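You operate a simulated robot arm through the tools that you are given. There is no shell and no other tool.

You are at the controls of a simulated robot arm. One attempt, no reset.

## Task
Oil the rusty green lock and unlock it with its own key.
Fine: can on the green circle, straw over the keyway, one puff; put it back before the key goes in; the plate names the key; leave it turned. Set down upright: spray can.

Only the result counts: the job must be done as asked and must still hold three seconds after the hand-in. Knocking over, shifting, dropping, spilling or breaking anything else fails it.

## Robot
A 7-joint arm with a two-finger parallel gripper, fixed in place. Base frame: the origin is on the floor under the middle of its stand, x ahead of it, y to its left, z up; the work surface is at about z = 740. Lengths are in mm, angles in rad, forces in N, time in s.
It reaches about 1247 mm from its shoulder. Its first joint turns from -2.304 to 2.304 rad. Payload 3.91 kg.
Tool frame: the origin (TCP) lies between the finger pads and is the grasp point; the fingertips stand 30 mm ahead of it; z points along the fingers, y is the line along which they close. The gripper opens to 110 mm. The fingers are 20 mm wide and 10 mm thick; the gripper's body (48 by 112 mm) begins 55 mm behind the TCP.
Orientation is that of the tool frame in the base frame, as [roll, pitch, yaw] about the fixed x, y, z axes, in that order (R = Rz(yaw) Ry(pitch) Rx(roll)). With the fingers straight down and closing along the base's y, the tool's x points along the base's -x, its y along +y and its z along -z.

## Interface
- The arm moves only by the tool play_rows. Its argument "plan" is a list of rows, each a list of 6 numbers: the shift along the tool's x, y, z in mm, then the turn, a rotation vector about the tool's x, y, z in rad. In form: [[tx, ty, tz, ax, ay, az], ...]. A call has 1 to 20 rows; each row is the pose to reach, as a shift and turn from the pose commanded when the call began, along the tool's axes at that moment. "grip" is the closure, from 0 (fully open) to 1 (shut), set as the call begins (left out, the last holds). Each row takes 0.2 s and may step no farther than 50 mm and 0.15 rad from the row before; otherwise, or with a gripper value out of range, the whole call is refused. Where a pose cannot be reached the arm comes as near as it can. A force on the tool above 40 N (or 10 N above the force at the start of the call, whichever is more), or a blocked arm, ends the call early, and 0.2 s more pass. The fingers move at their own pace (about 108 mm/s each) and stop on an object; they squeeze with about 27 N. The grip force told is the motor's: it shows also when the fingers shut on nothing. Time passes only in rows, and 0.2 s behind the last, so rows that repeat a pose let the fingers close. The reply holds the time, the measured pose of the TCP, the force on the tool along the base axes, the opening and the grip force, in the units named above and with some noise, with the torque about the TCP (base axes, N m) and any sound that the robot's microphone picked up, and new pictures: "pictures" is both (left out), scene, wrist or none.
- Cameras (640 x 400 px; columns grow to the right, rows downward): "scene" is fixed at [49.1, -499.3, 1490.2]; the picture's right is [0.34, -0.94, 0.00], its down [-0.44, -0.16, -0.88] and it looks along [0.83, 0.30, -0.47] (base axes); focal length 319 px, centre (320, 200). "wrist" rides on the gripper at [72, 17, -103] in the tool frame; the picture's right is [-0.23, 0.97, 0.00], its down [-0.76, -0.18, -0.62] and it looks along [-0.61, -0.14, 0.78] (tool axes); focal length 222 px, centre (320, 200).
- measure_at(camera, pixels): for up to 12 pixels [column, row] of the newest picture of that camera ("zoom" is the newest enlarged one), the place [x, y, z] in the base frame of the surface seen there, good to about 2 mm. It takes no simulated time.
- zoom(camera, box): a new picture of the part [left, top, right, bottom] of that camera's present view, enlarged. It takes no simulated time.
- hand_in(): hands the job in; it is judged then, once.

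Open the gripper and draw the arm clear of the work before you hand the job in, unless the task says otherwise.

The tools are called after ">>>" as name(argument=value, ...) on one line, values as JSON. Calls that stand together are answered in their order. play_rows: Moves the arm, as the interface text tells. Its arguments: {"type":"object","properties":{"plan":{"type":"array","items":{"type":"array","items":{"type":"number"}}},"grip":{"type":"number"},"pictures":{"type":"string","enum":["both","scene","wrist","none"]}},"required":["plan"]} The other tools are called the same way: measure_at (camera, pixels) gives the place of the surface under pixels of a picture; zoom (camera, box) takes an enlarged picture of a part of a camera's view; hand_in () hands the job in.

At the start:

```text
clock: 0.0
ee_pos: [641.6, -159.7, 1360.6]
orientation: [3.141, 0.001, -3.141]
wrist_force: [0.5, 0.4, -1.0]
torque: [-0.01, 0.01, 0.03]
width: 110.0
gripper_force: 0.0
```

scene: 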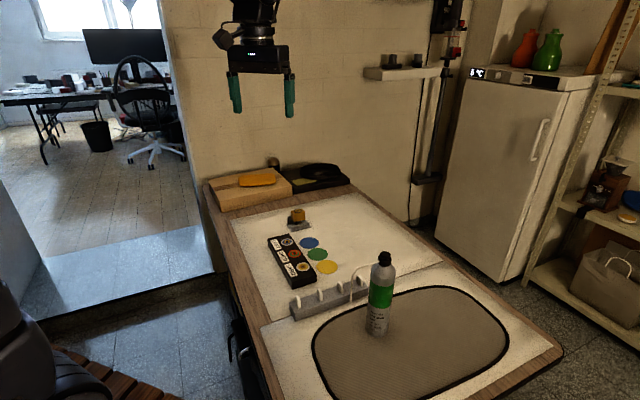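
wrist: 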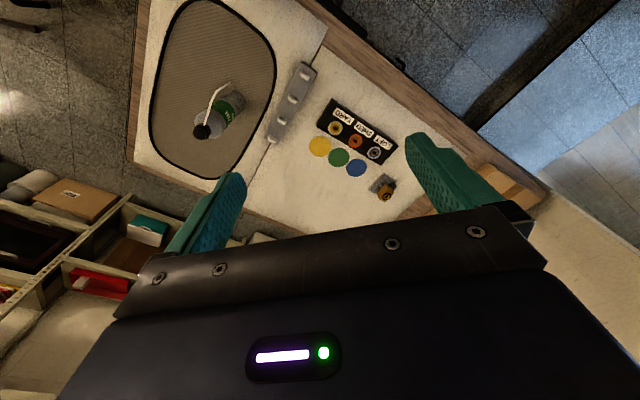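

I see the spray can at (380,295) in the scene, a black lock block at (290,260) with coloured circles beside it, and a white strip of keys at (328,297). I zoom in on these before moving.

>>> zoom(camera="scene", box=[250, 200, 410, 300])

>>> zoom(camera="wrist", box=[260, 60, 420, 160])

>>> zoom(camera="wrist", box=[300, 90, 412, 210])

>>> zoom(camera="scene", box=[280, 240, 440, 340])

```text
4.00 times, centred on (330, 250) of scene
```

zoom: 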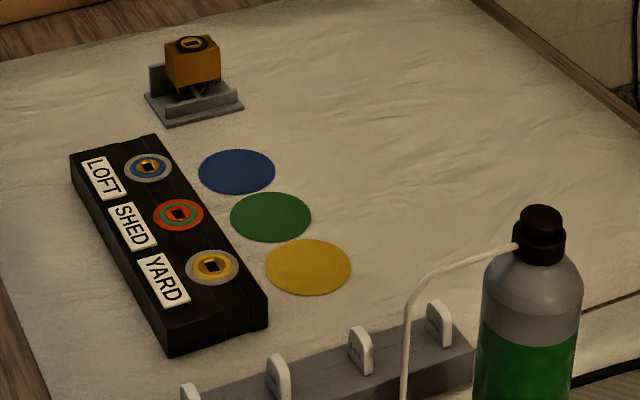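

```text
4.00 times, centred on (340, 110) of wrist
```

zoom: 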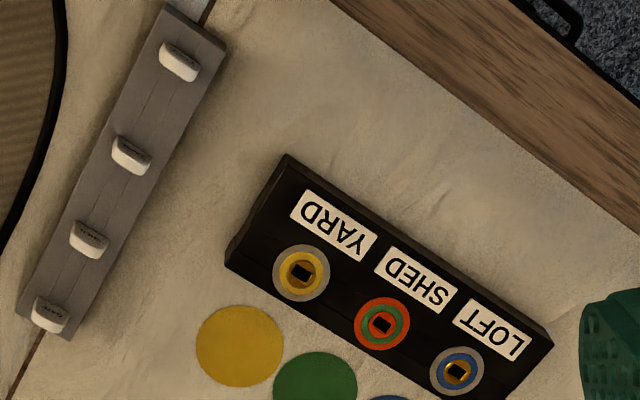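

```text
3.33 times, centred on (356, 150) of wrist
```

zoom: 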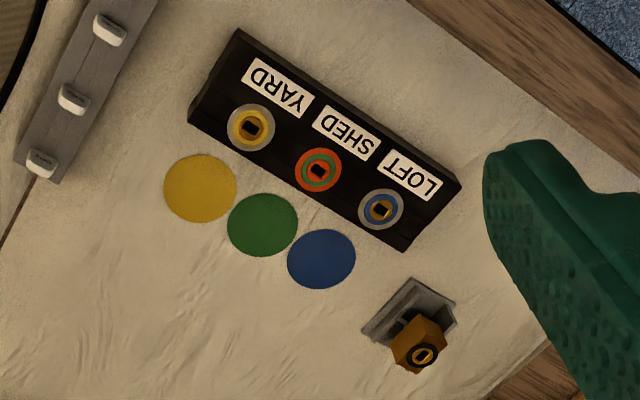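

```text
4.00 times, centred on (360, 290) of scene
```

zoom: 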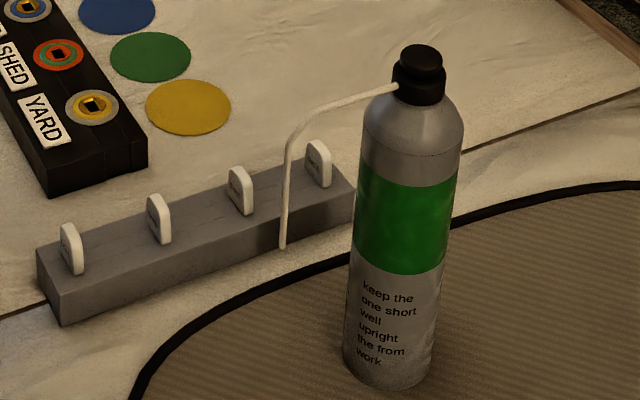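

The green lock is the middle one: a green ring with a rusty orange ring around it, next to the plate SHED. I measure the surfaces in the wrist and scene views.

>>> measure_at(camera="wrist", pixels=[[335, 128], [355, 141], [374, 153], [319, 147], [339, 157], [356, 168], [203, 131], [225, 85], [304, 76], [292, 98], [281, 120], [271, 138]])

>>> measure_at(camera="scene", pixels=[[318, 254], [295, 254], [385, 255], [385, 262], [380, 300], [376, 334], [351, 300], [352, 277], [380, 261], [298, 303], [320, 296], [340, 288]])

>>> zoom(camera="scene", box=[280, 280, 344, 320])

>>> zoom(camera="scene", box=[325, 265, 389, 305])

>>> zoom(camera="scene", box=[264, 235, 328, 275])

>>> zoom(camera="wrist", box=[180, 70, 260, 150])

>>> zoom(camera="wrist", box=[256, 60, 328, 150])

```text
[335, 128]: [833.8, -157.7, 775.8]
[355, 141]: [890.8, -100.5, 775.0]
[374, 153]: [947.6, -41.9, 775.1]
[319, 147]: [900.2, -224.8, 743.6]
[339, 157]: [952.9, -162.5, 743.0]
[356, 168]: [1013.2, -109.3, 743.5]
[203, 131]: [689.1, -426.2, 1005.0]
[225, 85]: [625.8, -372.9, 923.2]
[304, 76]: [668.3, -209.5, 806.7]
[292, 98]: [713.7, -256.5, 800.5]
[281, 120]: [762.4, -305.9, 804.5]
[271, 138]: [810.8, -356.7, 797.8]
```

```text
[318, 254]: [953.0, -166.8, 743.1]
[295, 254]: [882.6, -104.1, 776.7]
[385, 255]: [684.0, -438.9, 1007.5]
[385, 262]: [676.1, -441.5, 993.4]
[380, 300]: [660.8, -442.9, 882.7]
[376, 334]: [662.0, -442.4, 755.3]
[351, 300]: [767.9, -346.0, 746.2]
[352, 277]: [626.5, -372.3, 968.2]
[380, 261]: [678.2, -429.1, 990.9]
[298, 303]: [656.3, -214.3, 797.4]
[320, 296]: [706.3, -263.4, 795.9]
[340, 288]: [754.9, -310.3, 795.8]
```

```text
10.00 times, centred on (312, 300) of scene
```

zoom: 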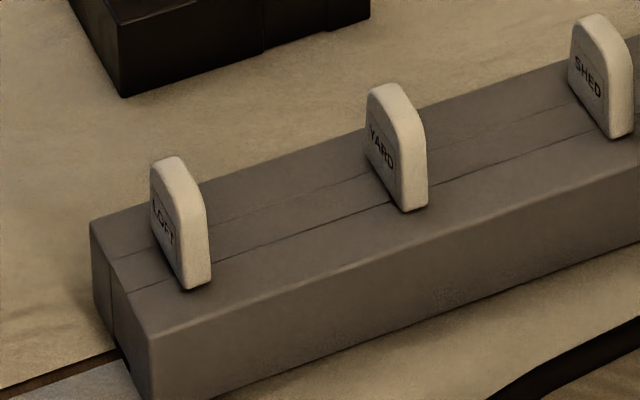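

```text
10.00 times, centred on (357, 285) of scene
```

zoom: 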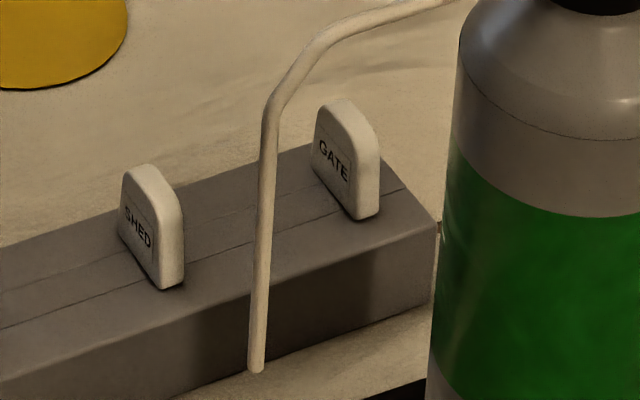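

```text
10.00 times, centred on (296, 255) of scene
```

zoom: 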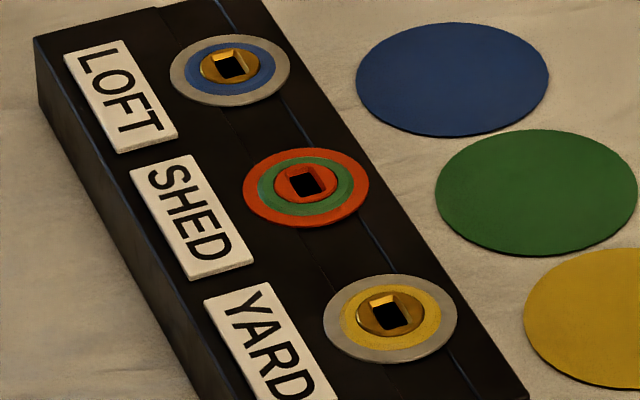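

```text
5.00 times, centred on (220, 110) of wrist
```

zoom: 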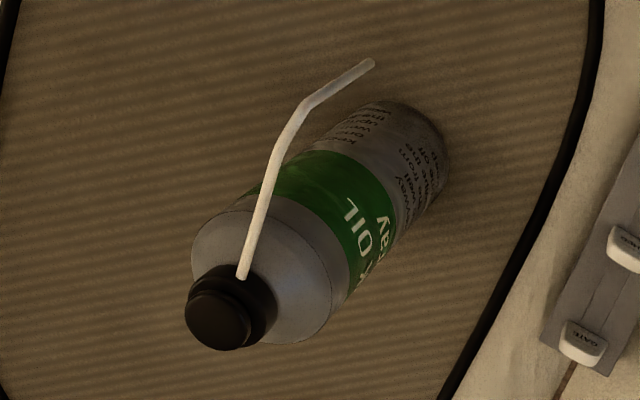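

```text
4.44 times, centred on (292, 105) of wrist
```

zoom: 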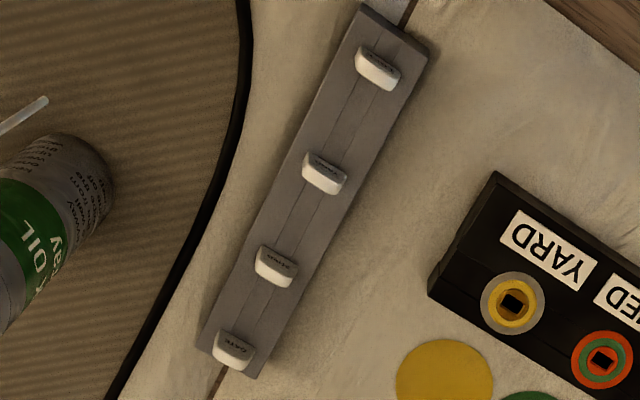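

Keys from the near end are LOFT, YARD, SHED, GATE. Now I measure the straw tip, can edges, keyway and circle more accurately using zoomed views.

>>> zoom(camera="scene", box=[325, 265, 389, 305])

>>> measure_at(camera="zoom", pixels=[[256, 366], [259, 330], [264, 250], [270, 130], [290, 80], [350, 30], [420, 8], [150, 175], [130, 240], [170, 285], [345, 110], [60, 320]])

>>> zoom(camera="scene", box=[264, 235, 328, 275])

>>> measure_at(camera="zoom", pixels=[[305, 182], [245, 188], [368, 184], [306, 150], [305, 226], [436, 195], [637, 192], [536, 130], [536, 255], [537, 192], [230, 68], [390, 315]])

>>> zoom(camera="scene", box=[348, 240, 412, 280])

>>> measure_at(camera="zoom", pixels=[[320, 200], [360, 200], [400, 200], [370, 130], [340, 130], [410, 130], [370, 110], [350, 260], [300, 260], [440, 260], [400, 350], [250, 350]])

```text
10.00 times, centred on (357, 285) of scene
```

zoom: 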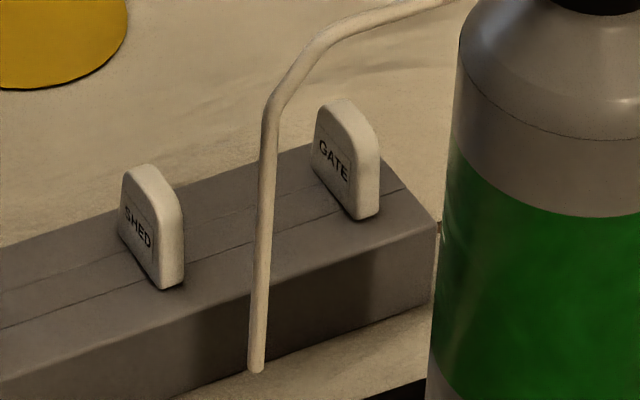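

```text
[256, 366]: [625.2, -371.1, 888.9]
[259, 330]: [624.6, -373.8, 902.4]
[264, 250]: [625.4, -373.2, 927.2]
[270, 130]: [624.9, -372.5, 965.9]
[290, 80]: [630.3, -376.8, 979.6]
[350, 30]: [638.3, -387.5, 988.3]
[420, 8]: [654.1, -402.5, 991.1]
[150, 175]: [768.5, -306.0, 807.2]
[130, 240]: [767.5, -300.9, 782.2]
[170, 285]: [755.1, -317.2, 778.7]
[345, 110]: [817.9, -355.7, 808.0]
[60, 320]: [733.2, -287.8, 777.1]
```

```text
10.00 times, centred on (296, 255) of scene
```

zoom: 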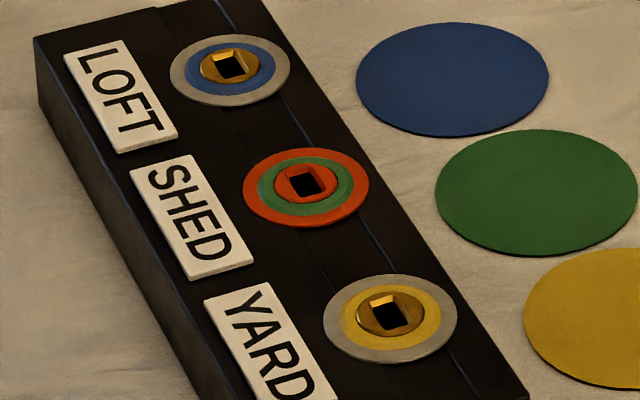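

```text
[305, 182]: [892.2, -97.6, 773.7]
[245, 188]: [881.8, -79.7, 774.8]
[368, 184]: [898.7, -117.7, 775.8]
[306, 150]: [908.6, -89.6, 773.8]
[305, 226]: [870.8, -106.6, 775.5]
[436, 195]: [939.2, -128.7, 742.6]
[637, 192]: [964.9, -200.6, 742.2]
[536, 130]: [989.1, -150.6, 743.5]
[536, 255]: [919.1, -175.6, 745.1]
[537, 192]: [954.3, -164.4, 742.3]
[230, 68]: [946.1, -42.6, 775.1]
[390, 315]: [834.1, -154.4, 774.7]
```

```text
10.00 times, centred on (380, 260) of scene
```

zoom: 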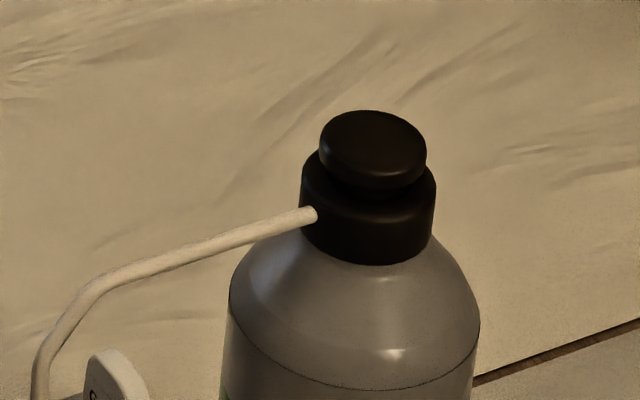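

```text
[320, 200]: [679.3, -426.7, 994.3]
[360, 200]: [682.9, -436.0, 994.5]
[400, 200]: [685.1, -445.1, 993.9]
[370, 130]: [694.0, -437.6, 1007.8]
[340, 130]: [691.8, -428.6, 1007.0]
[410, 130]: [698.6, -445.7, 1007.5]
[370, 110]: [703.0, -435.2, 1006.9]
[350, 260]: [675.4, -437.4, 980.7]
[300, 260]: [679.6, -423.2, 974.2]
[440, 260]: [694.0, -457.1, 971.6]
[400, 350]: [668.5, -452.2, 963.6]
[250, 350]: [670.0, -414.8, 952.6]
```

The circle-to-keyway offset (about −63, +65) matches the can-axis-to-straw-tip offset (about −65, +64), so the can needs pure translation. I zoom closer on the keyway and the keys to see their orientation.

>>> zoom(camera="scene", box=[284, 246, 308, 261])

>>> zoom(camera="wrist", box=[339, 131, 371, 151])

>>> zoom(camera="wrist", box=[264, 105, 304, 130])

>>> zoom(camera="scene", box=[328, 276, 352, 300])

>>> zoom(camera="scene", box=[350, 300, 414, 340])

>>> zoom(camera="wrist", box=[205, 80, 255, 120])

>>> zoom(camera="scene", box=[200, 150, 360, 240])

```text
16.00 times, centred on (296, 254) of scene
```

zoom: 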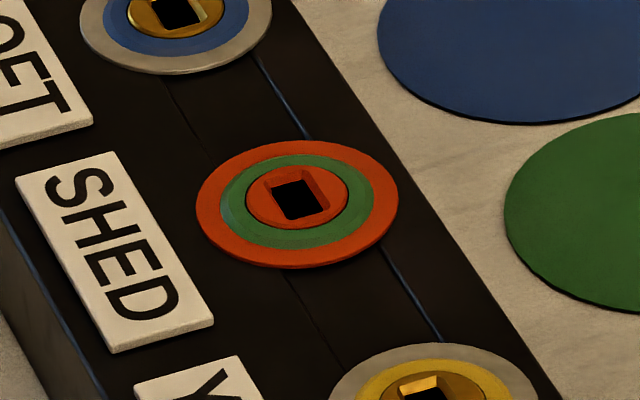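

```text
16.00 times, centred on (355, 141) of wrist
```

zoom: 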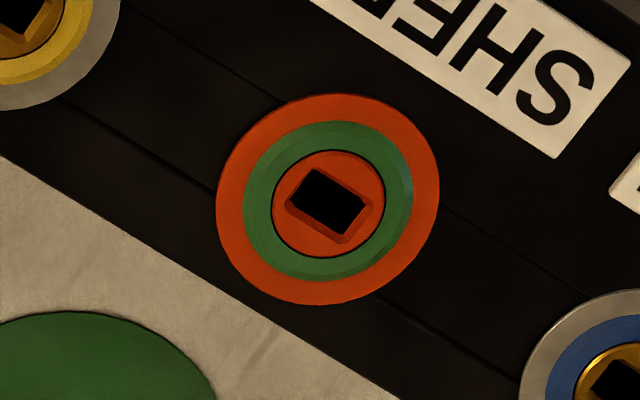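

```text
16.00 times, centred on (284, 118) of wrist
```

zoom: 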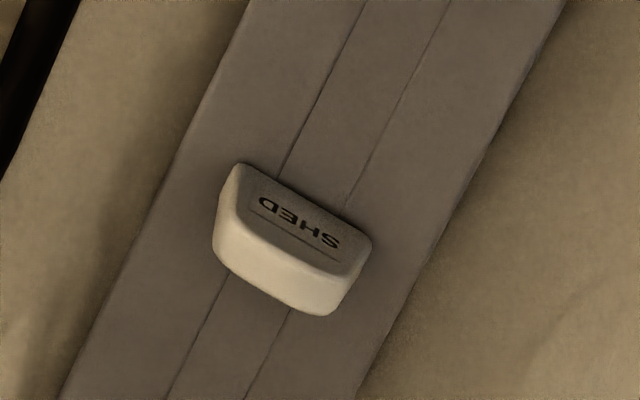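

```text
16.00 times, centred on (340, 288) of scene
```

zoom: 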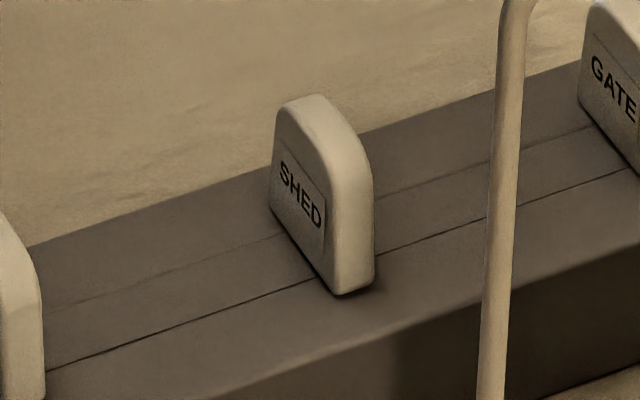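

```text
10.00 times, centred on (382, 320) of scene
```

zoom: 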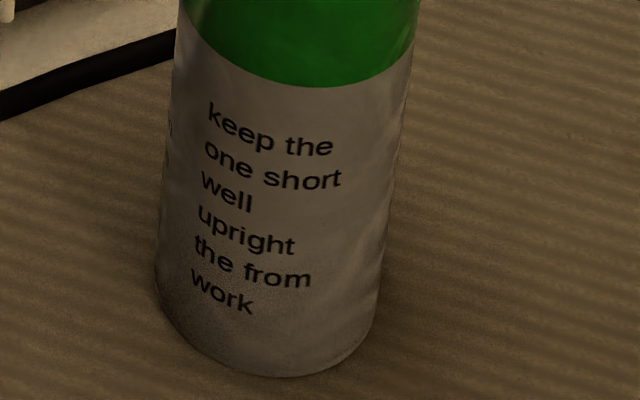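

```text
10.00 times, centred on (230, 100) of wrist
```

zoom: 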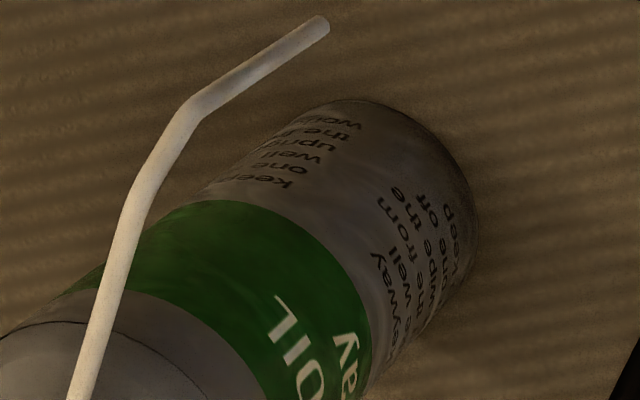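

```text
4.00 times, centred on (280, 195) of scene
```

zoom: 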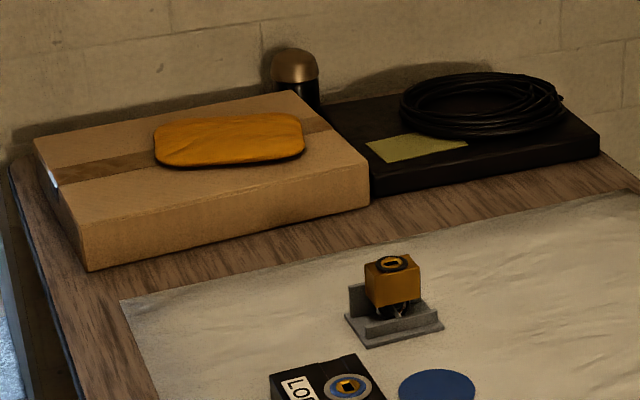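

The keyway's long side runs along the lock block and the SHED key's bow lies parallel to it, so the key also needs no rotation before insertion. I first move above the can (axis about 690, −437) and yaw 45° so the fingers close perpendicular to the straw.

>>> play_rows(plan=[[-4.8, -27.7, 26, 0, 0, 0.0785], [-9.7, -55.5, 52, 0, 0, 0.157], [-14.5, -83.2, 78, 0, 0, 0.2355], [-19.4, -110.9, 104, 0, 0, 0.314], [-24.2, -138.7, 130, 0, 0, 0.3925], [-29, -166.4, 156, 0, 0, 0.471], [-33.9, -194.1, 182, 0, 0, 0.5495], [-38.7, -221.8, 208, 0, 0, 0.628], [-43.6, -249.6, 234, 0, 0, 0.7065], [-48.4, -277.3, 260, 0, 0, 0.785], [-48.4, -277.3, 260, 0, 0, 0.785]], grip=0)

```text
clock: 2.4
ee_pos: [690.2, -438.1, 1102.8]
orientation: [-3.14, 0.001, 2.356]
wrist_force: [-0.2, -0.2, 0.0]
torque: [0.0, -0.03, 0.02]
width: 110.0
gripper_force: 0.0
```

scene: 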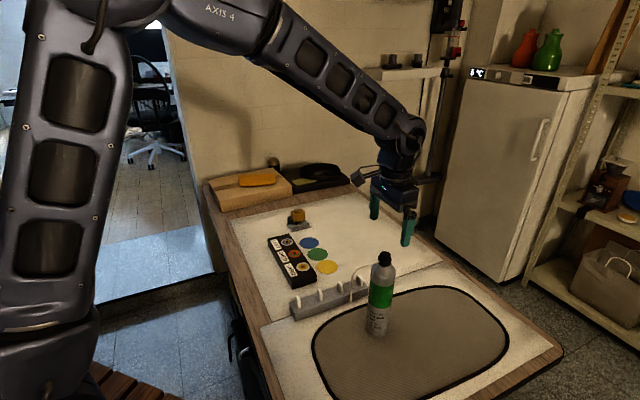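
wrist: 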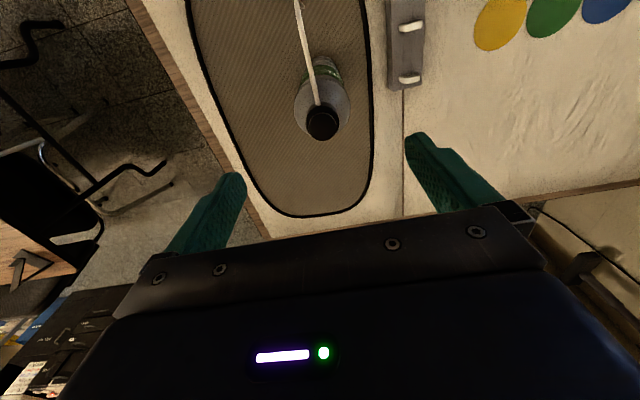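

The gripper is directly over the can; in the wrist view the cap is at (322,125) with the straw running up. I measure the cap and straw from here to centre precisely.

>>> zoom(camera="wrist", box=[282, 60, 362, 150])

>>> measure_at(camera="wrist", pixels=[[322, 125], [310, 125], [334, 125], [322, 113], [322, 135], [300, 115], [345, 110], [316, 95], [308, 50], [302, 20], [298, 3]])

```text
4.44 times, centred on (322, 105) of wrist
```

zoom: 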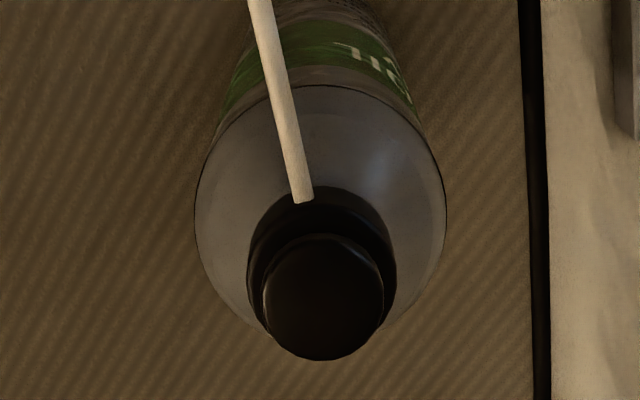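

```text
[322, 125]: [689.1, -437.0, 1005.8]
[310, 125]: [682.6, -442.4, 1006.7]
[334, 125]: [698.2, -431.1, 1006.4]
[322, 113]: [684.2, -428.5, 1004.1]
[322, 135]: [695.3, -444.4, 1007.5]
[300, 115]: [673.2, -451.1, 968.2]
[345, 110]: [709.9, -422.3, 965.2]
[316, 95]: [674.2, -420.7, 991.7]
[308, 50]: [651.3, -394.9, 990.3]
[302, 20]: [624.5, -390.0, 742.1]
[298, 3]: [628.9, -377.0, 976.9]
```

The can axis is at about (691, −438) with the cap top at z≈1007, and the tool is within 1 mm of it. I descend with the fingers open to TCP z≈962 in steps, keeping clear of the cap.

>>> play_rows(plan=[[-0.6, 0.6, 30, 0, 0, 0], [-0.6, 0.6, 60, 0, 0, 0], [-0.6, 0.6, 90, 0, 0, 0], [-0.6, 0.6, 110, 0, 0, 0], [-0.6, 0.6, 125, 0, 0, 0], [-0.6, 0.6, 135, 0, 0, 0], [-0.6, 0.6, 135, 0, 0, 0]])

```text
clock: 4.0
ee_pos: [691.6, -437.5, 967.2]
orientation: [3.141, 0.0, 2.357]
wrist_force: [0.3, 0.7, -0.5]
torque: [0.0, -0.02, -0.01]
width: 109.8
gripper_force: 0.1
```

scene: 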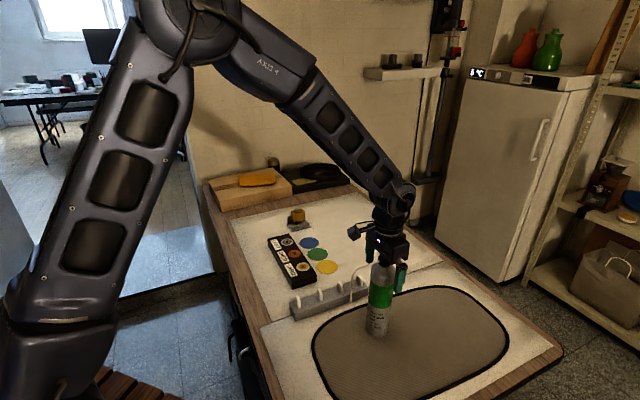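
wrist: 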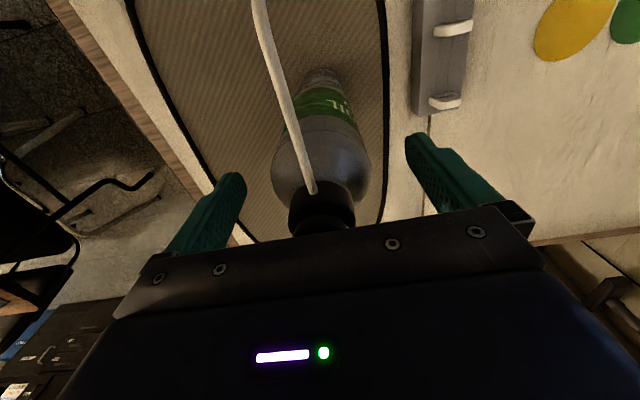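

The can sits centred between the fingers (can at (322,165), fingertips at (240,178) and (410,140)). I check the clearance between gripper body and cap in the scene zoom.

>>> zoom(camera="scene", box=[348, 220, 428, 270])

```text
8.00 times, centred on (388, 245) of scene
```

zoom: 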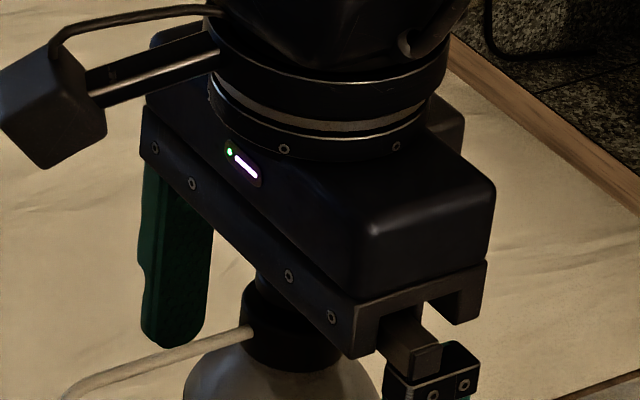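

There is about 15 mm between the gripper body and the cap. I go down 7 mm more and then close on the can.

>>> play_rows(plan=[[0, 0, 4, 0, 0, 0], [0, 0, 7, 0, 0, 0], [0, 0, 7, 0, 0, 0]], pictures="none")

>>> play_rows(plan=[[0, 0, 0, 0, 0, 0], [0, 0, 0, 0, 0, 0], [0, 0, 0, 0, 0, 0], [0, 0, 0, 0, 0, 0]], grip=1)

```text
clock: 4.8
ee_pos: [692.0, -437.6, 958.8]
orientation: [3.141, 0.0, 2.357]
wrist_force: [-1.0, 0.6, 0.2]
torque: [-0.03, -0.01, 0.0]
width: 110.0
gripper_force: 0.0
```

```text
clock: 5.8
ee_pos: [690.7, -438.0, 958.8]
orientation: [-3.141, 0.0, 2.356]
wrist_force: [-0.2, -0.3, -0.3]
torque: [0.02, -0.11, 0.02]
width: 61.5
gripper_force: 27.2
```

scene: 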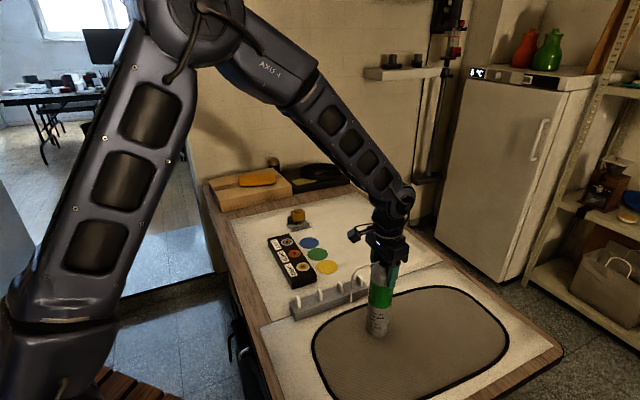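
wrist: 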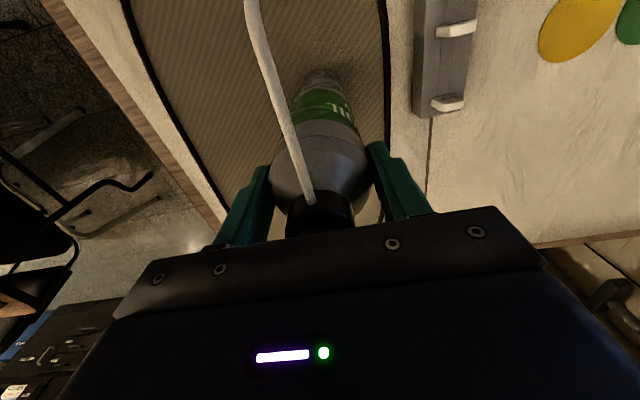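

The can is held (width 61.5, 27 N). I lift it straight up 110 mm so its base clears the keys (tops at z≈808).

>>> play_rows(plan=[[0, 0, -5, 0, 0, 0], [0, 0, -15, 0, 0, 0], [0, 0, -30, 0, 0, 0], [0, 0, -50, 0, 0, 0], [0, 0, -70, 0, 0, 0], [0, 0, -90, 0, 0, 0], [0, 0, -103, 0, 0, 0], [0, 0, -110, 0, 0, 0], [0, 0, -110, 0, 0, 0]])

```text
clock: 7.8
ee_pos: [692.2, -437.1, 1069.1]
orientation: [3.141, 0.001, 2.358]
wrist_force: [0.0, -0.5, -3.8]
torque: [0.03, -0.02, 0.0]
width: 61.4
gripper_force: 26.5
```

scene: 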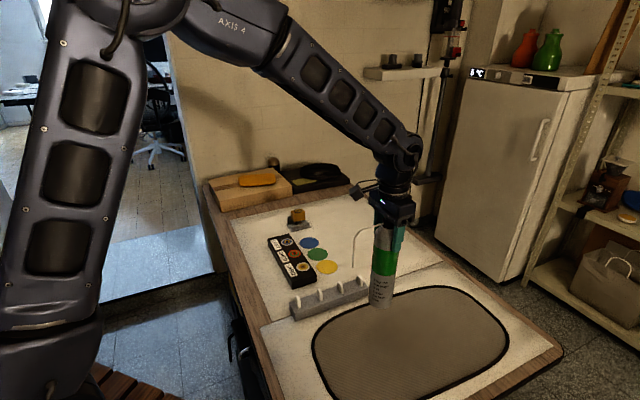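
wrist: 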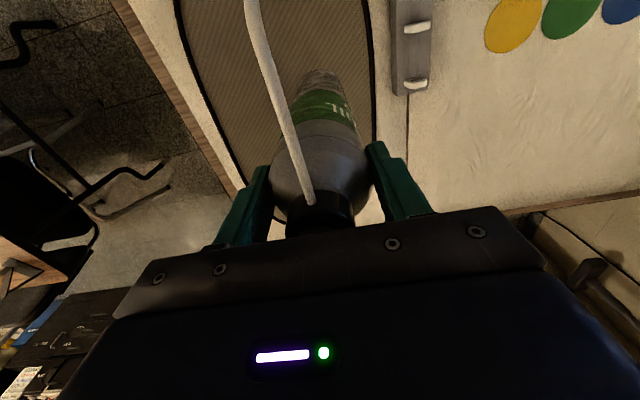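

The can is up (about 4 N weight) with no slip. I now carry it horizontally 380 mm along the tool y axis and 8 mm along tool x, to above the green circle.

>>> play_rows(plan=[[0.2, 8, 0, 0, 0, 0], [0.6, 25, 0, 0, 0, 0], [1, 48, 0, 0, 0, 0], [1.5, 73, 0, 0, 0, 0], [2, 98, 0, 0, 0, 0], [2.6, 123, 0, 0, 0, 0], [3.1, 148, 0, 0, 0, 0], [3.6, 173, 0, 0, 0, 0], [4.2, 198, 0, 0, 0, 0], [4.7, 223, 0, 0, 0, 0], [5.2, 248, 0, 0, 0, 0], [5.8, 273, 0, 0, 0, 0], [6.3, 298, 0, 0, 0, 0], [6.8, 323, 0, 0, 0, 0], [7.3, 345, 0, 0, 0, 0], [7.6, 362, 0, 0, 0, 0], [7.8, 373, 0, 0, 0, 0], [8, 379.7, 0, 0, 0, 0], [8, 379.7, 0, 0, 0, 0], [8, 379.7, 0, 0, 0, 0]])

```text
clock: 12.0
ee_pos: [954.0, -163.4, 1068.7]
orientation: [-3.141, 0.0, 2.359]
wrist_force: [-0.6, 0.8, -3.6]
torque: [-0.01, 0.0, -0.03]
width: 61.5
gripper_force: 26.6
```

scene: 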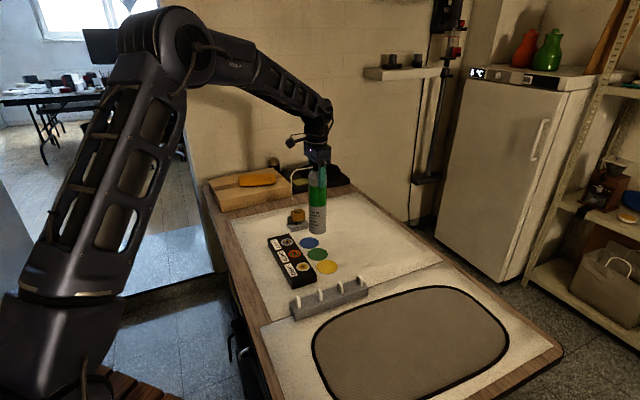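
wrist: 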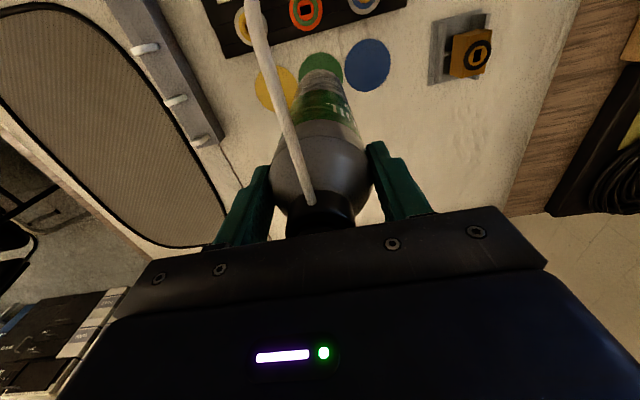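

The can hangs above the green circle. I measure the straw tip and the can bottom in the scene view to check alignment before lowering.

>>> zoom(camera="scene", box=[272, 150, 352, 250])

>>> zoom(camera="scene", box=[280, 160, 328, 190])

```text
4.00 times, centred on (312, 200) of scene
```

zoom: 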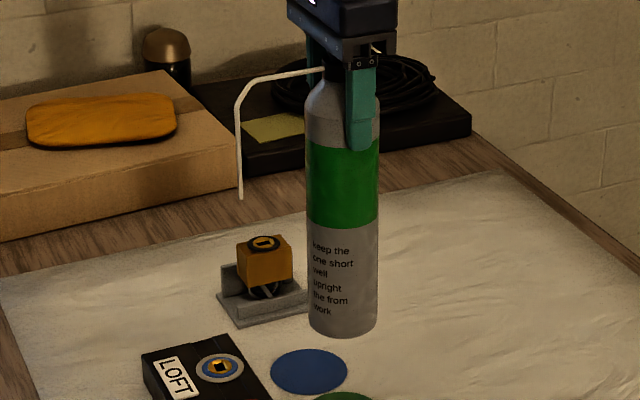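

```text
13.33 times, centred on (304, 175) of scene
```

zoom: 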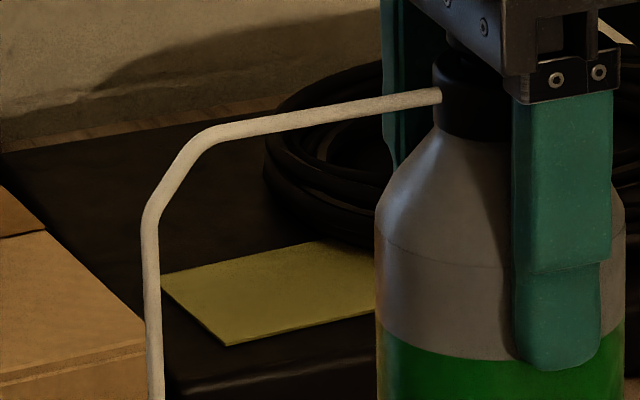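

I zoom on the straw tip near (292,199) and take measurements there.

>>> zoom(camera="scene", box=[276, 182, 308, 202])

>>> measure_at(camera="scene", pixels=[[292, 198], [292, 196], [292, 192], [291.5, 188], [318, 231], [310, 228], [326, 228], [318, 200]])

```text
16.00 times, centred on (292, 192) of scene
```

zoom: 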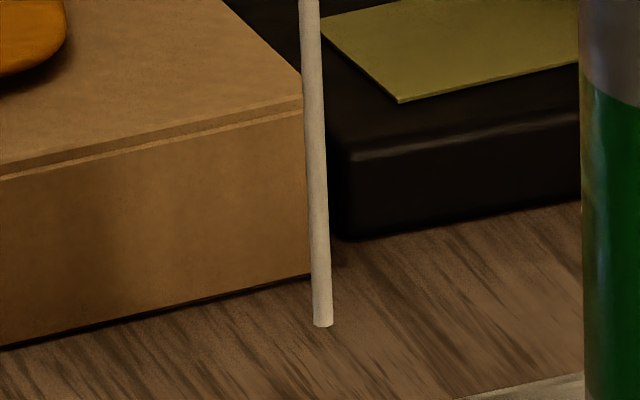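

```text
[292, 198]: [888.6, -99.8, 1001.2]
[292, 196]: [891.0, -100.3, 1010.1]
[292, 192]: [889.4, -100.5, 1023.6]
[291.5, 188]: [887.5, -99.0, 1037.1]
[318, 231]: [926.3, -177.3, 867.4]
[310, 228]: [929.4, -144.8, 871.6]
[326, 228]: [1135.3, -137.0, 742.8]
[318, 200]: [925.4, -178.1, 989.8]
```

The straw (surface at about (889, −100)) hangs over the keyway (890, −98), so alignment is good. I lower the can 108 mm, slowly at the end.

>>> play_rows(plan=[[0, 0, 10, 0, 0, 0], [0, 0, 28, 0, 0, 0], [0, 0, 48, 0, 0, 0], [0, 0, 68, 0, 0, 0], [0, 0, 85, 0, 0, 0], [0, 0, 96, 0, 0, 0], [0, 0, 103, 0, 0, 0], [0, 0, 106, 0, 0, 0], [0, 0, 107.5, 0, 0, 0], [0, 0, 107.5, 0, 0, 0]])

```text
clock: 14.2
ee_pos: [954.1, -162.7, 961.0]
orientation: [3.141, 0.001, 2.357]
wrist_force: [0.0, -0.7, -3.6]
torque: [-0.02, 0.03, -0.01]
width: 61.4
gripper_force: 27.0
```

scene: 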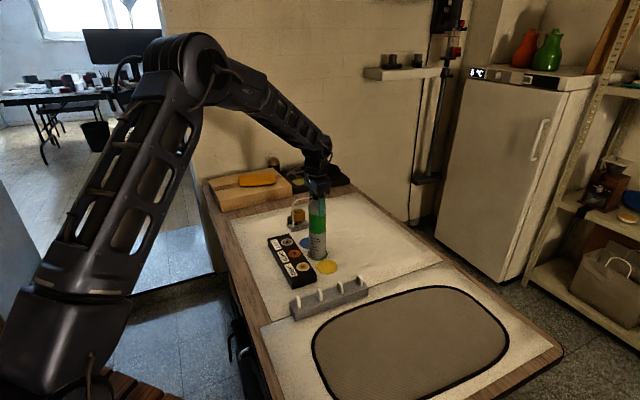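
wrist: 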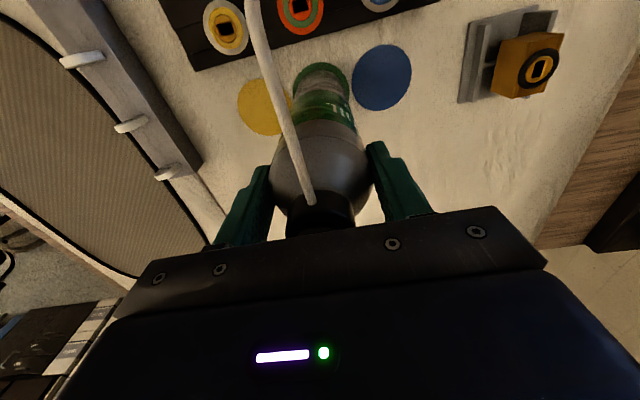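

The force still shows the can's weight, so it is about 2 mm above the table. I check the straw/keyway and can/circle alignment in zoomed view before setting down.

>>> zoom(camera="scene", box=[276, 195, 340, 270])

>>> measure_at(camera="scene", pixels=[[292.5, 222], [292.5, 220], [292.5, 215], [292.3, 212]])

>>> zoom(camera="scene", box=[296, 235, 344, 265])

>>> zoom(camera="scene", box=[276, 205, 308, 225])

```text
5.33 times, centred on (308, 232) of scene
```

zoom: 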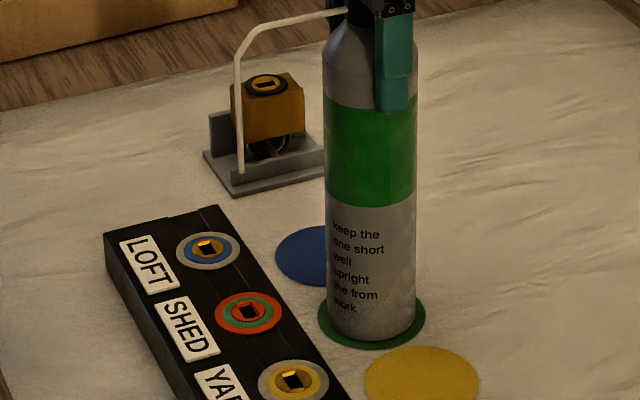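

```text
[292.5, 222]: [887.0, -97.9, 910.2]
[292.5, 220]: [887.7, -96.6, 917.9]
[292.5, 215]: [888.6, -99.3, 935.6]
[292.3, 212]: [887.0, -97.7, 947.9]
```

```text
13.33 times, centred on (320, 250) of scene
```

zoom: 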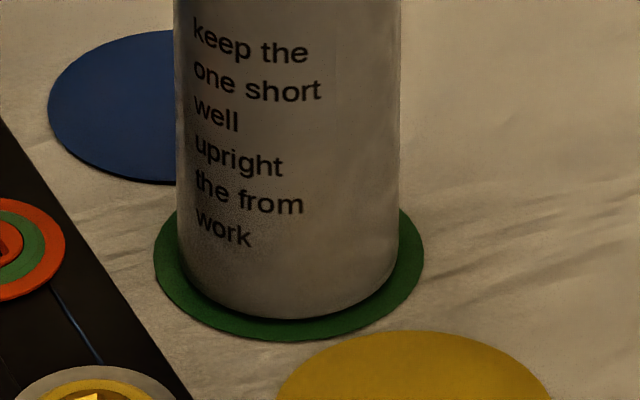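

```text
16.00 times, centred on (292, 215) of scene
```

zoom: 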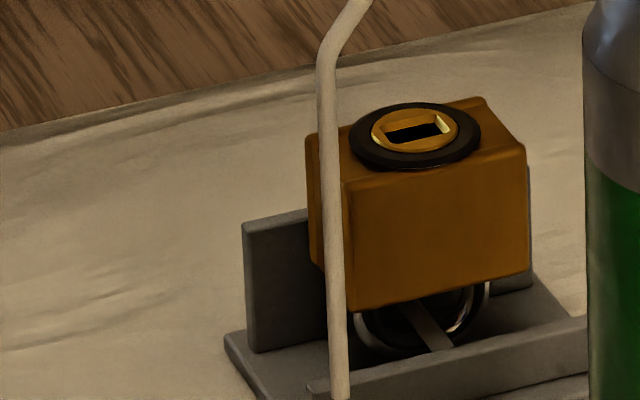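

The can base is concentric with the green circle (side margins 23 and 24 px) and the straw is over the keyway. I lower the last millimetres until contact.

>>> play_rows(plan=[[0, 0, 1, 0, 0, 0], [0, 0, 2, 0, 0, 0], [0, 0, 2, 0, 0, 0]], pictures="none")

```text
clock: 15.0
ee_pos: [954.0, -162.8, 959.9]
orientation: [-3.141, -0.001, 2.357]
wrist_force: [-0.9, 0.4, -3.6]
torque: [0.01, 0.02, 0.01]
width: 61.4
gripper_force: 27.1
```

The weight is still on the gripper, so I continue down in small steps.

>>> play_rows(plan=[[0, 0, 0.7, 0, 0, 0], [0, 0, 0.7, 0, 0, 0]], pictures="none")

```text
clock: 15.6
ee_pos: [954.7, -162.1, 959.7]
orientation: [3.14, 0.001, 2.357]
wrist_force: [-0.1, -0.8, -2.1]
torque: [-0.01, 0.02, -0.02]
width: 61.6
gripper_force: 27.3
```

The weight reading has fallen to 2.1 N, so the base is touching. One last 0.5 mm, then I open.

>>> play_rows(plan=[[0, 0, 0.4, 0, 0, 0], [0, 0, 0.4, 0, 0, 0]], pictures="none")

>>> play_rows(plan=[[0, 0, 0, 0, 0, 0], [0, 0, 0, 0, 0, 0], [0, 0, 0, 0, 0, 0]], grip=0.1)

```text
clock: 16.2
ee_pos: [954.4, -162.9, 959.2]
orientation: [-3.141, -0.001, 2.358]
wrist_force: [0.2, 1.1, 2.3]
torque: [0.11, 0.15, -0.03]
width: 61.4
gripper_force: 27.5
```

```text
clock: 17.0
ee_pos: [954.2, -163.4, 958.8]
orientation: [3.14, 0.001, 2.357]
wrist_force: [0.8, 0.1, -1.2]
torque: [0.04, 0.0, 0.0]
width: 99.2
gripper_force: 0.0
```

scene: 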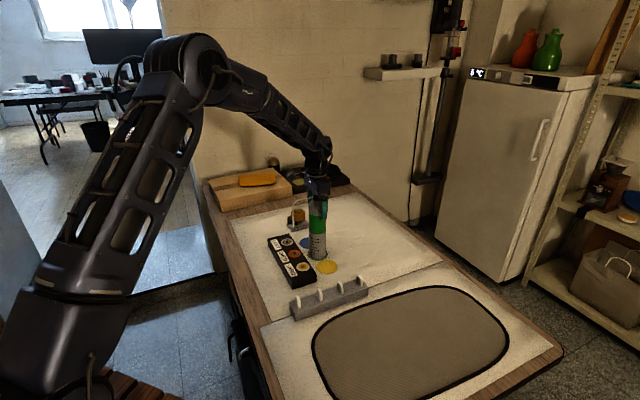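
wrist: 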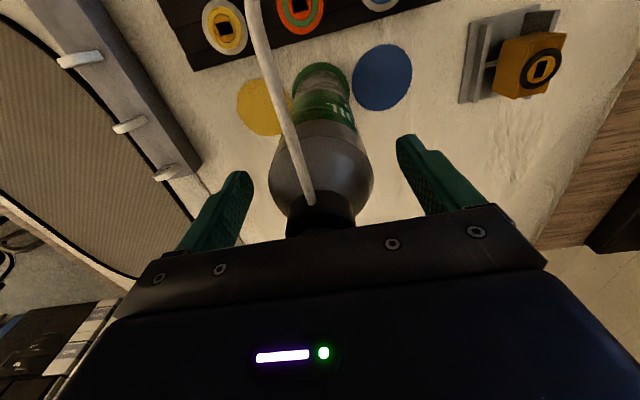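

Released cleanly. I rise 105 mm to clear the cap with the fingertips, then inspect.

>>> play_rows(plan=[[0, 0, -10, 0, 0, 0], [0, 0, -30, 0, 0, 0], [0, 0, -60, 0, 0, 0], [0, 0, -90, 0, 0, 0], [0, 0, -110, 0, 0, 0], [0, 0, -110, 0, 0, 0]])

```text
clock: 18.4
ee_pos: [955.0, -162.9, 1069.5]
orientation: [3.141, 0.001, 2.36]
wrist_force: [0.1, -1.0, 0.1]
torque: [-0.01, 0.01, -0.02]
width: 98.7
gripper_force: 0.1
```

scene: 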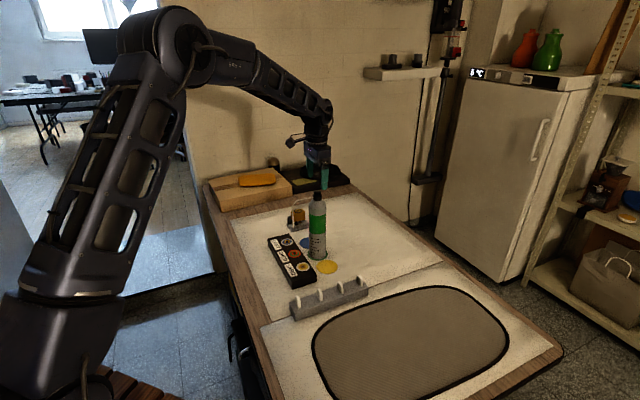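
wrist: 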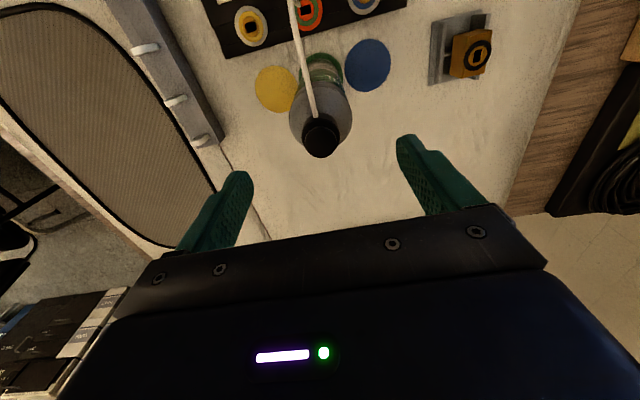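

The can stands on the green circle by itself. I measure the straw tip, cap button and base alignment again now that it is released.

>>> zoom(camera="wrist", box=[281, 90, 361, 170])

>>> measure_at(camera="wrist", pixels=[[321, 140], [308, 140], [335, 140], [321, 130], [321, 150], [302, 45], [300, 30], [297, 12]])

>>> zoom(camera="scene", box=[296, 235, 344, 265])

>>> measure_at(camera="scene", pixels=[[292.5, 222], [292.5, 218], [292.3, 212], [292.5, 225], [318, 193], [318, 191], [315, 193], [321, 193]])

>>> zoom(camera="scene", box=[280, 180, 344, 220])

>>> zoom(camera="scene", box=[276, 210, 316, 260])

```text
5.00 times, centred on (321, 130) of wrist
```

zoom: 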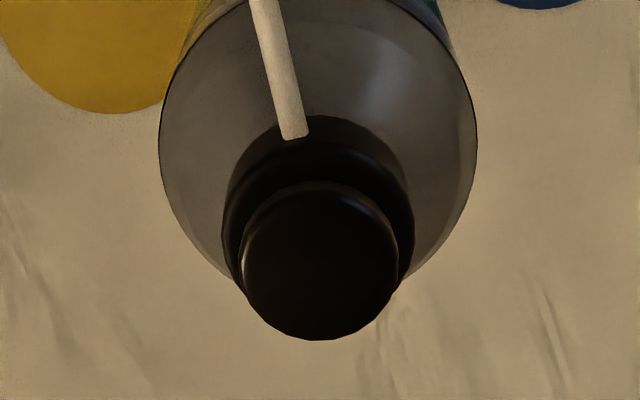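

```text
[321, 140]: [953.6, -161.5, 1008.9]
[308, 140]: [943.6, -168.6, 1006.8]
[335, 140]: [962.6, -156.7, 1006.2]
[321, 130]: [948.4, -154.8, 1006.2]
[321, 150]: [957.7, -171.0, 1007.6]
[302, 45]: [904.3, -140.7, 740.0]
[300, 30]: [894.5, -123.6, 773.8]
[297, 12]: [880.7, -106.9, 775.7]
```

```text
13.33 times, centred on (320, 250) of scene
```

zoom: 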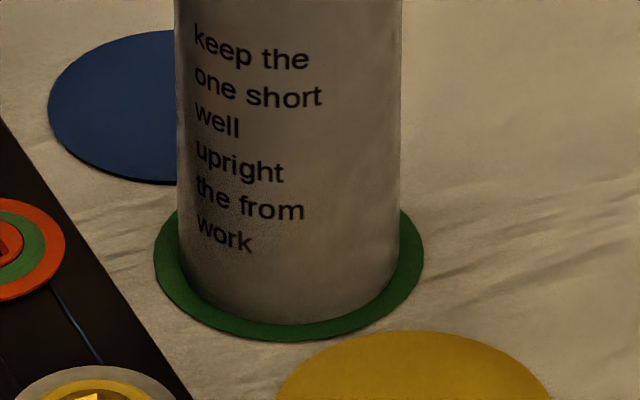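

```text
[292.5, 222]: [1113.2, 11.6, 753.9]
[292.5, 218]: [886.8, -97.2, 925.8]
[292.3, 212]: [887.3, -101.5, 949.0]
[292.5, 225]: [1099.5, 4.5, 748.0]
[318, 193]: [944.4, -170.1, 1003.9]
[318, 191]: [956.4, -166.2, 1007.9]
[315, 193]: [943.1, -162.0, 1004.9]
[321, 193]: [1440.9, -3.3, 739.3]
```

```text
10.00 times, centred on (312, 200) of scene
```

zoom: 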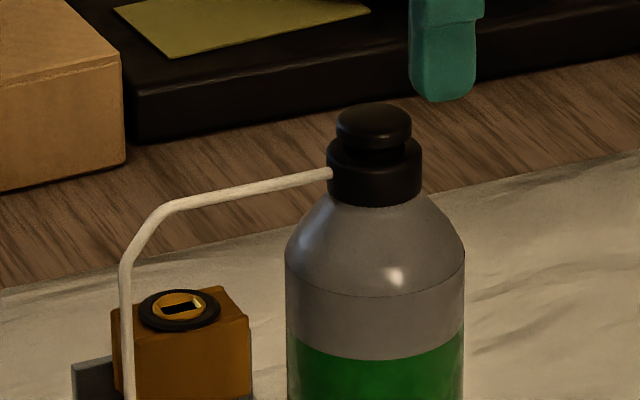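

```text
8.00 times, centred on (296, 235) of scene
```

zoom: 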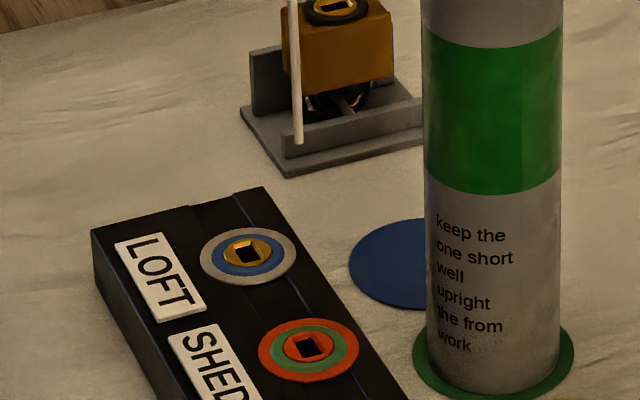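

The can's base is concentric with the circle, the straw tip (about 889.5, −97.5, 888) is over the keyway, and the button centre (954.5, −163.5, 1007.5) is right under the TCP. I shut the fingers and descend to about 9 mm above the button.

>>> play_rows(plan=[[0, 0, 0, 0, 0, 0], [0, 0, 0, 0, 0, 0], [0, 0, 0, 0, 0, 0], [0, 0, 8, 0, 0, 0], [0, 0, 16, 0, 0, 0], [0, 0, 22, 0, 0, 0], [0, 0, 22, 0, 0, 0]], grip=1)

```text
clock: 20.0
ee_pos: [953.9, -162.9, 1045.8]
orientation: [3.14, -0.001, 2.358]
wrist_force: [-0.2, -0.3, 0.1]
torque: [-0.02, 0.01, 0.04]
width: 0.1
gripper_force: 26.9
```

scene: 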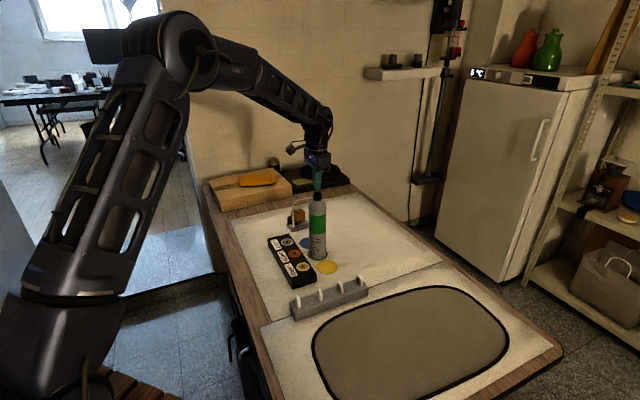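
wrist: 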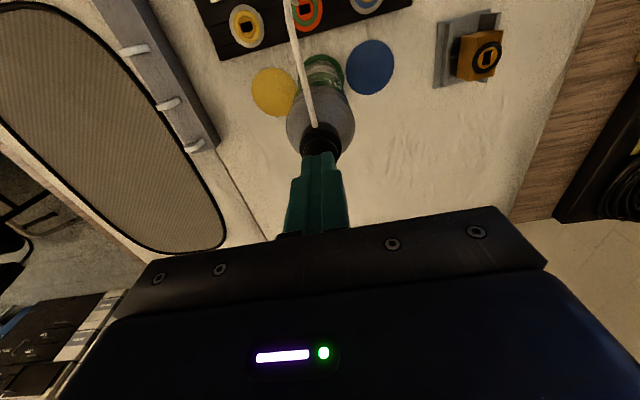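

The closed fingertips are above the button, which the wrist view shows just under them at (320,145). I do one press: down about 5 mm past contact and straight back up, in one call.

>>> play_rows(plan=[[0, 0, 5, 0, 0, 0], [0, 0, 8, 0, 0, 0], [0, 0, 11, 0, 0, 0], [0, 0, 13.5, 0, 0, 0], [0, 0, 8, 0, 0, 0], [0, 0, 0, 0, 0, 0]])

```text
clock: 21.4
ee_pos: [954.9, -163.1, 1047.2]
orientation: [3.141, 0.001, 2.358]
wrist_force: [0.8, -0.2, 1.0]
torque: [0.0, 0.0, 0.01]
width: 0.1
gripper_force: 27.2
heard: click
```

scene: 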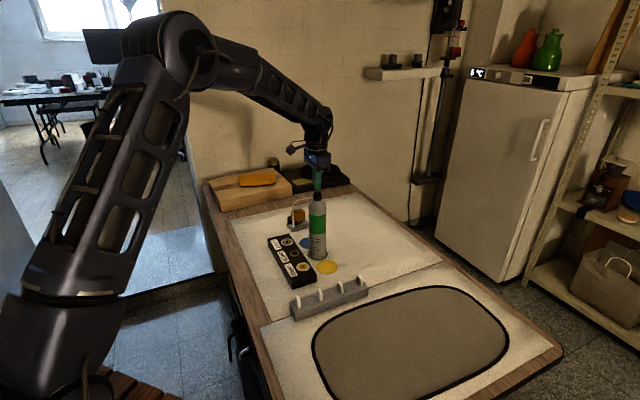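
wrist: 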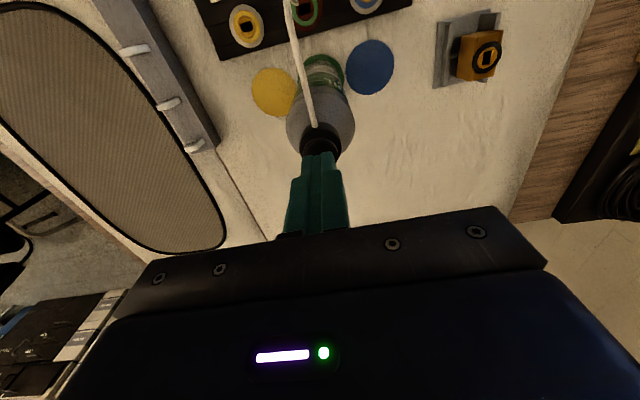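

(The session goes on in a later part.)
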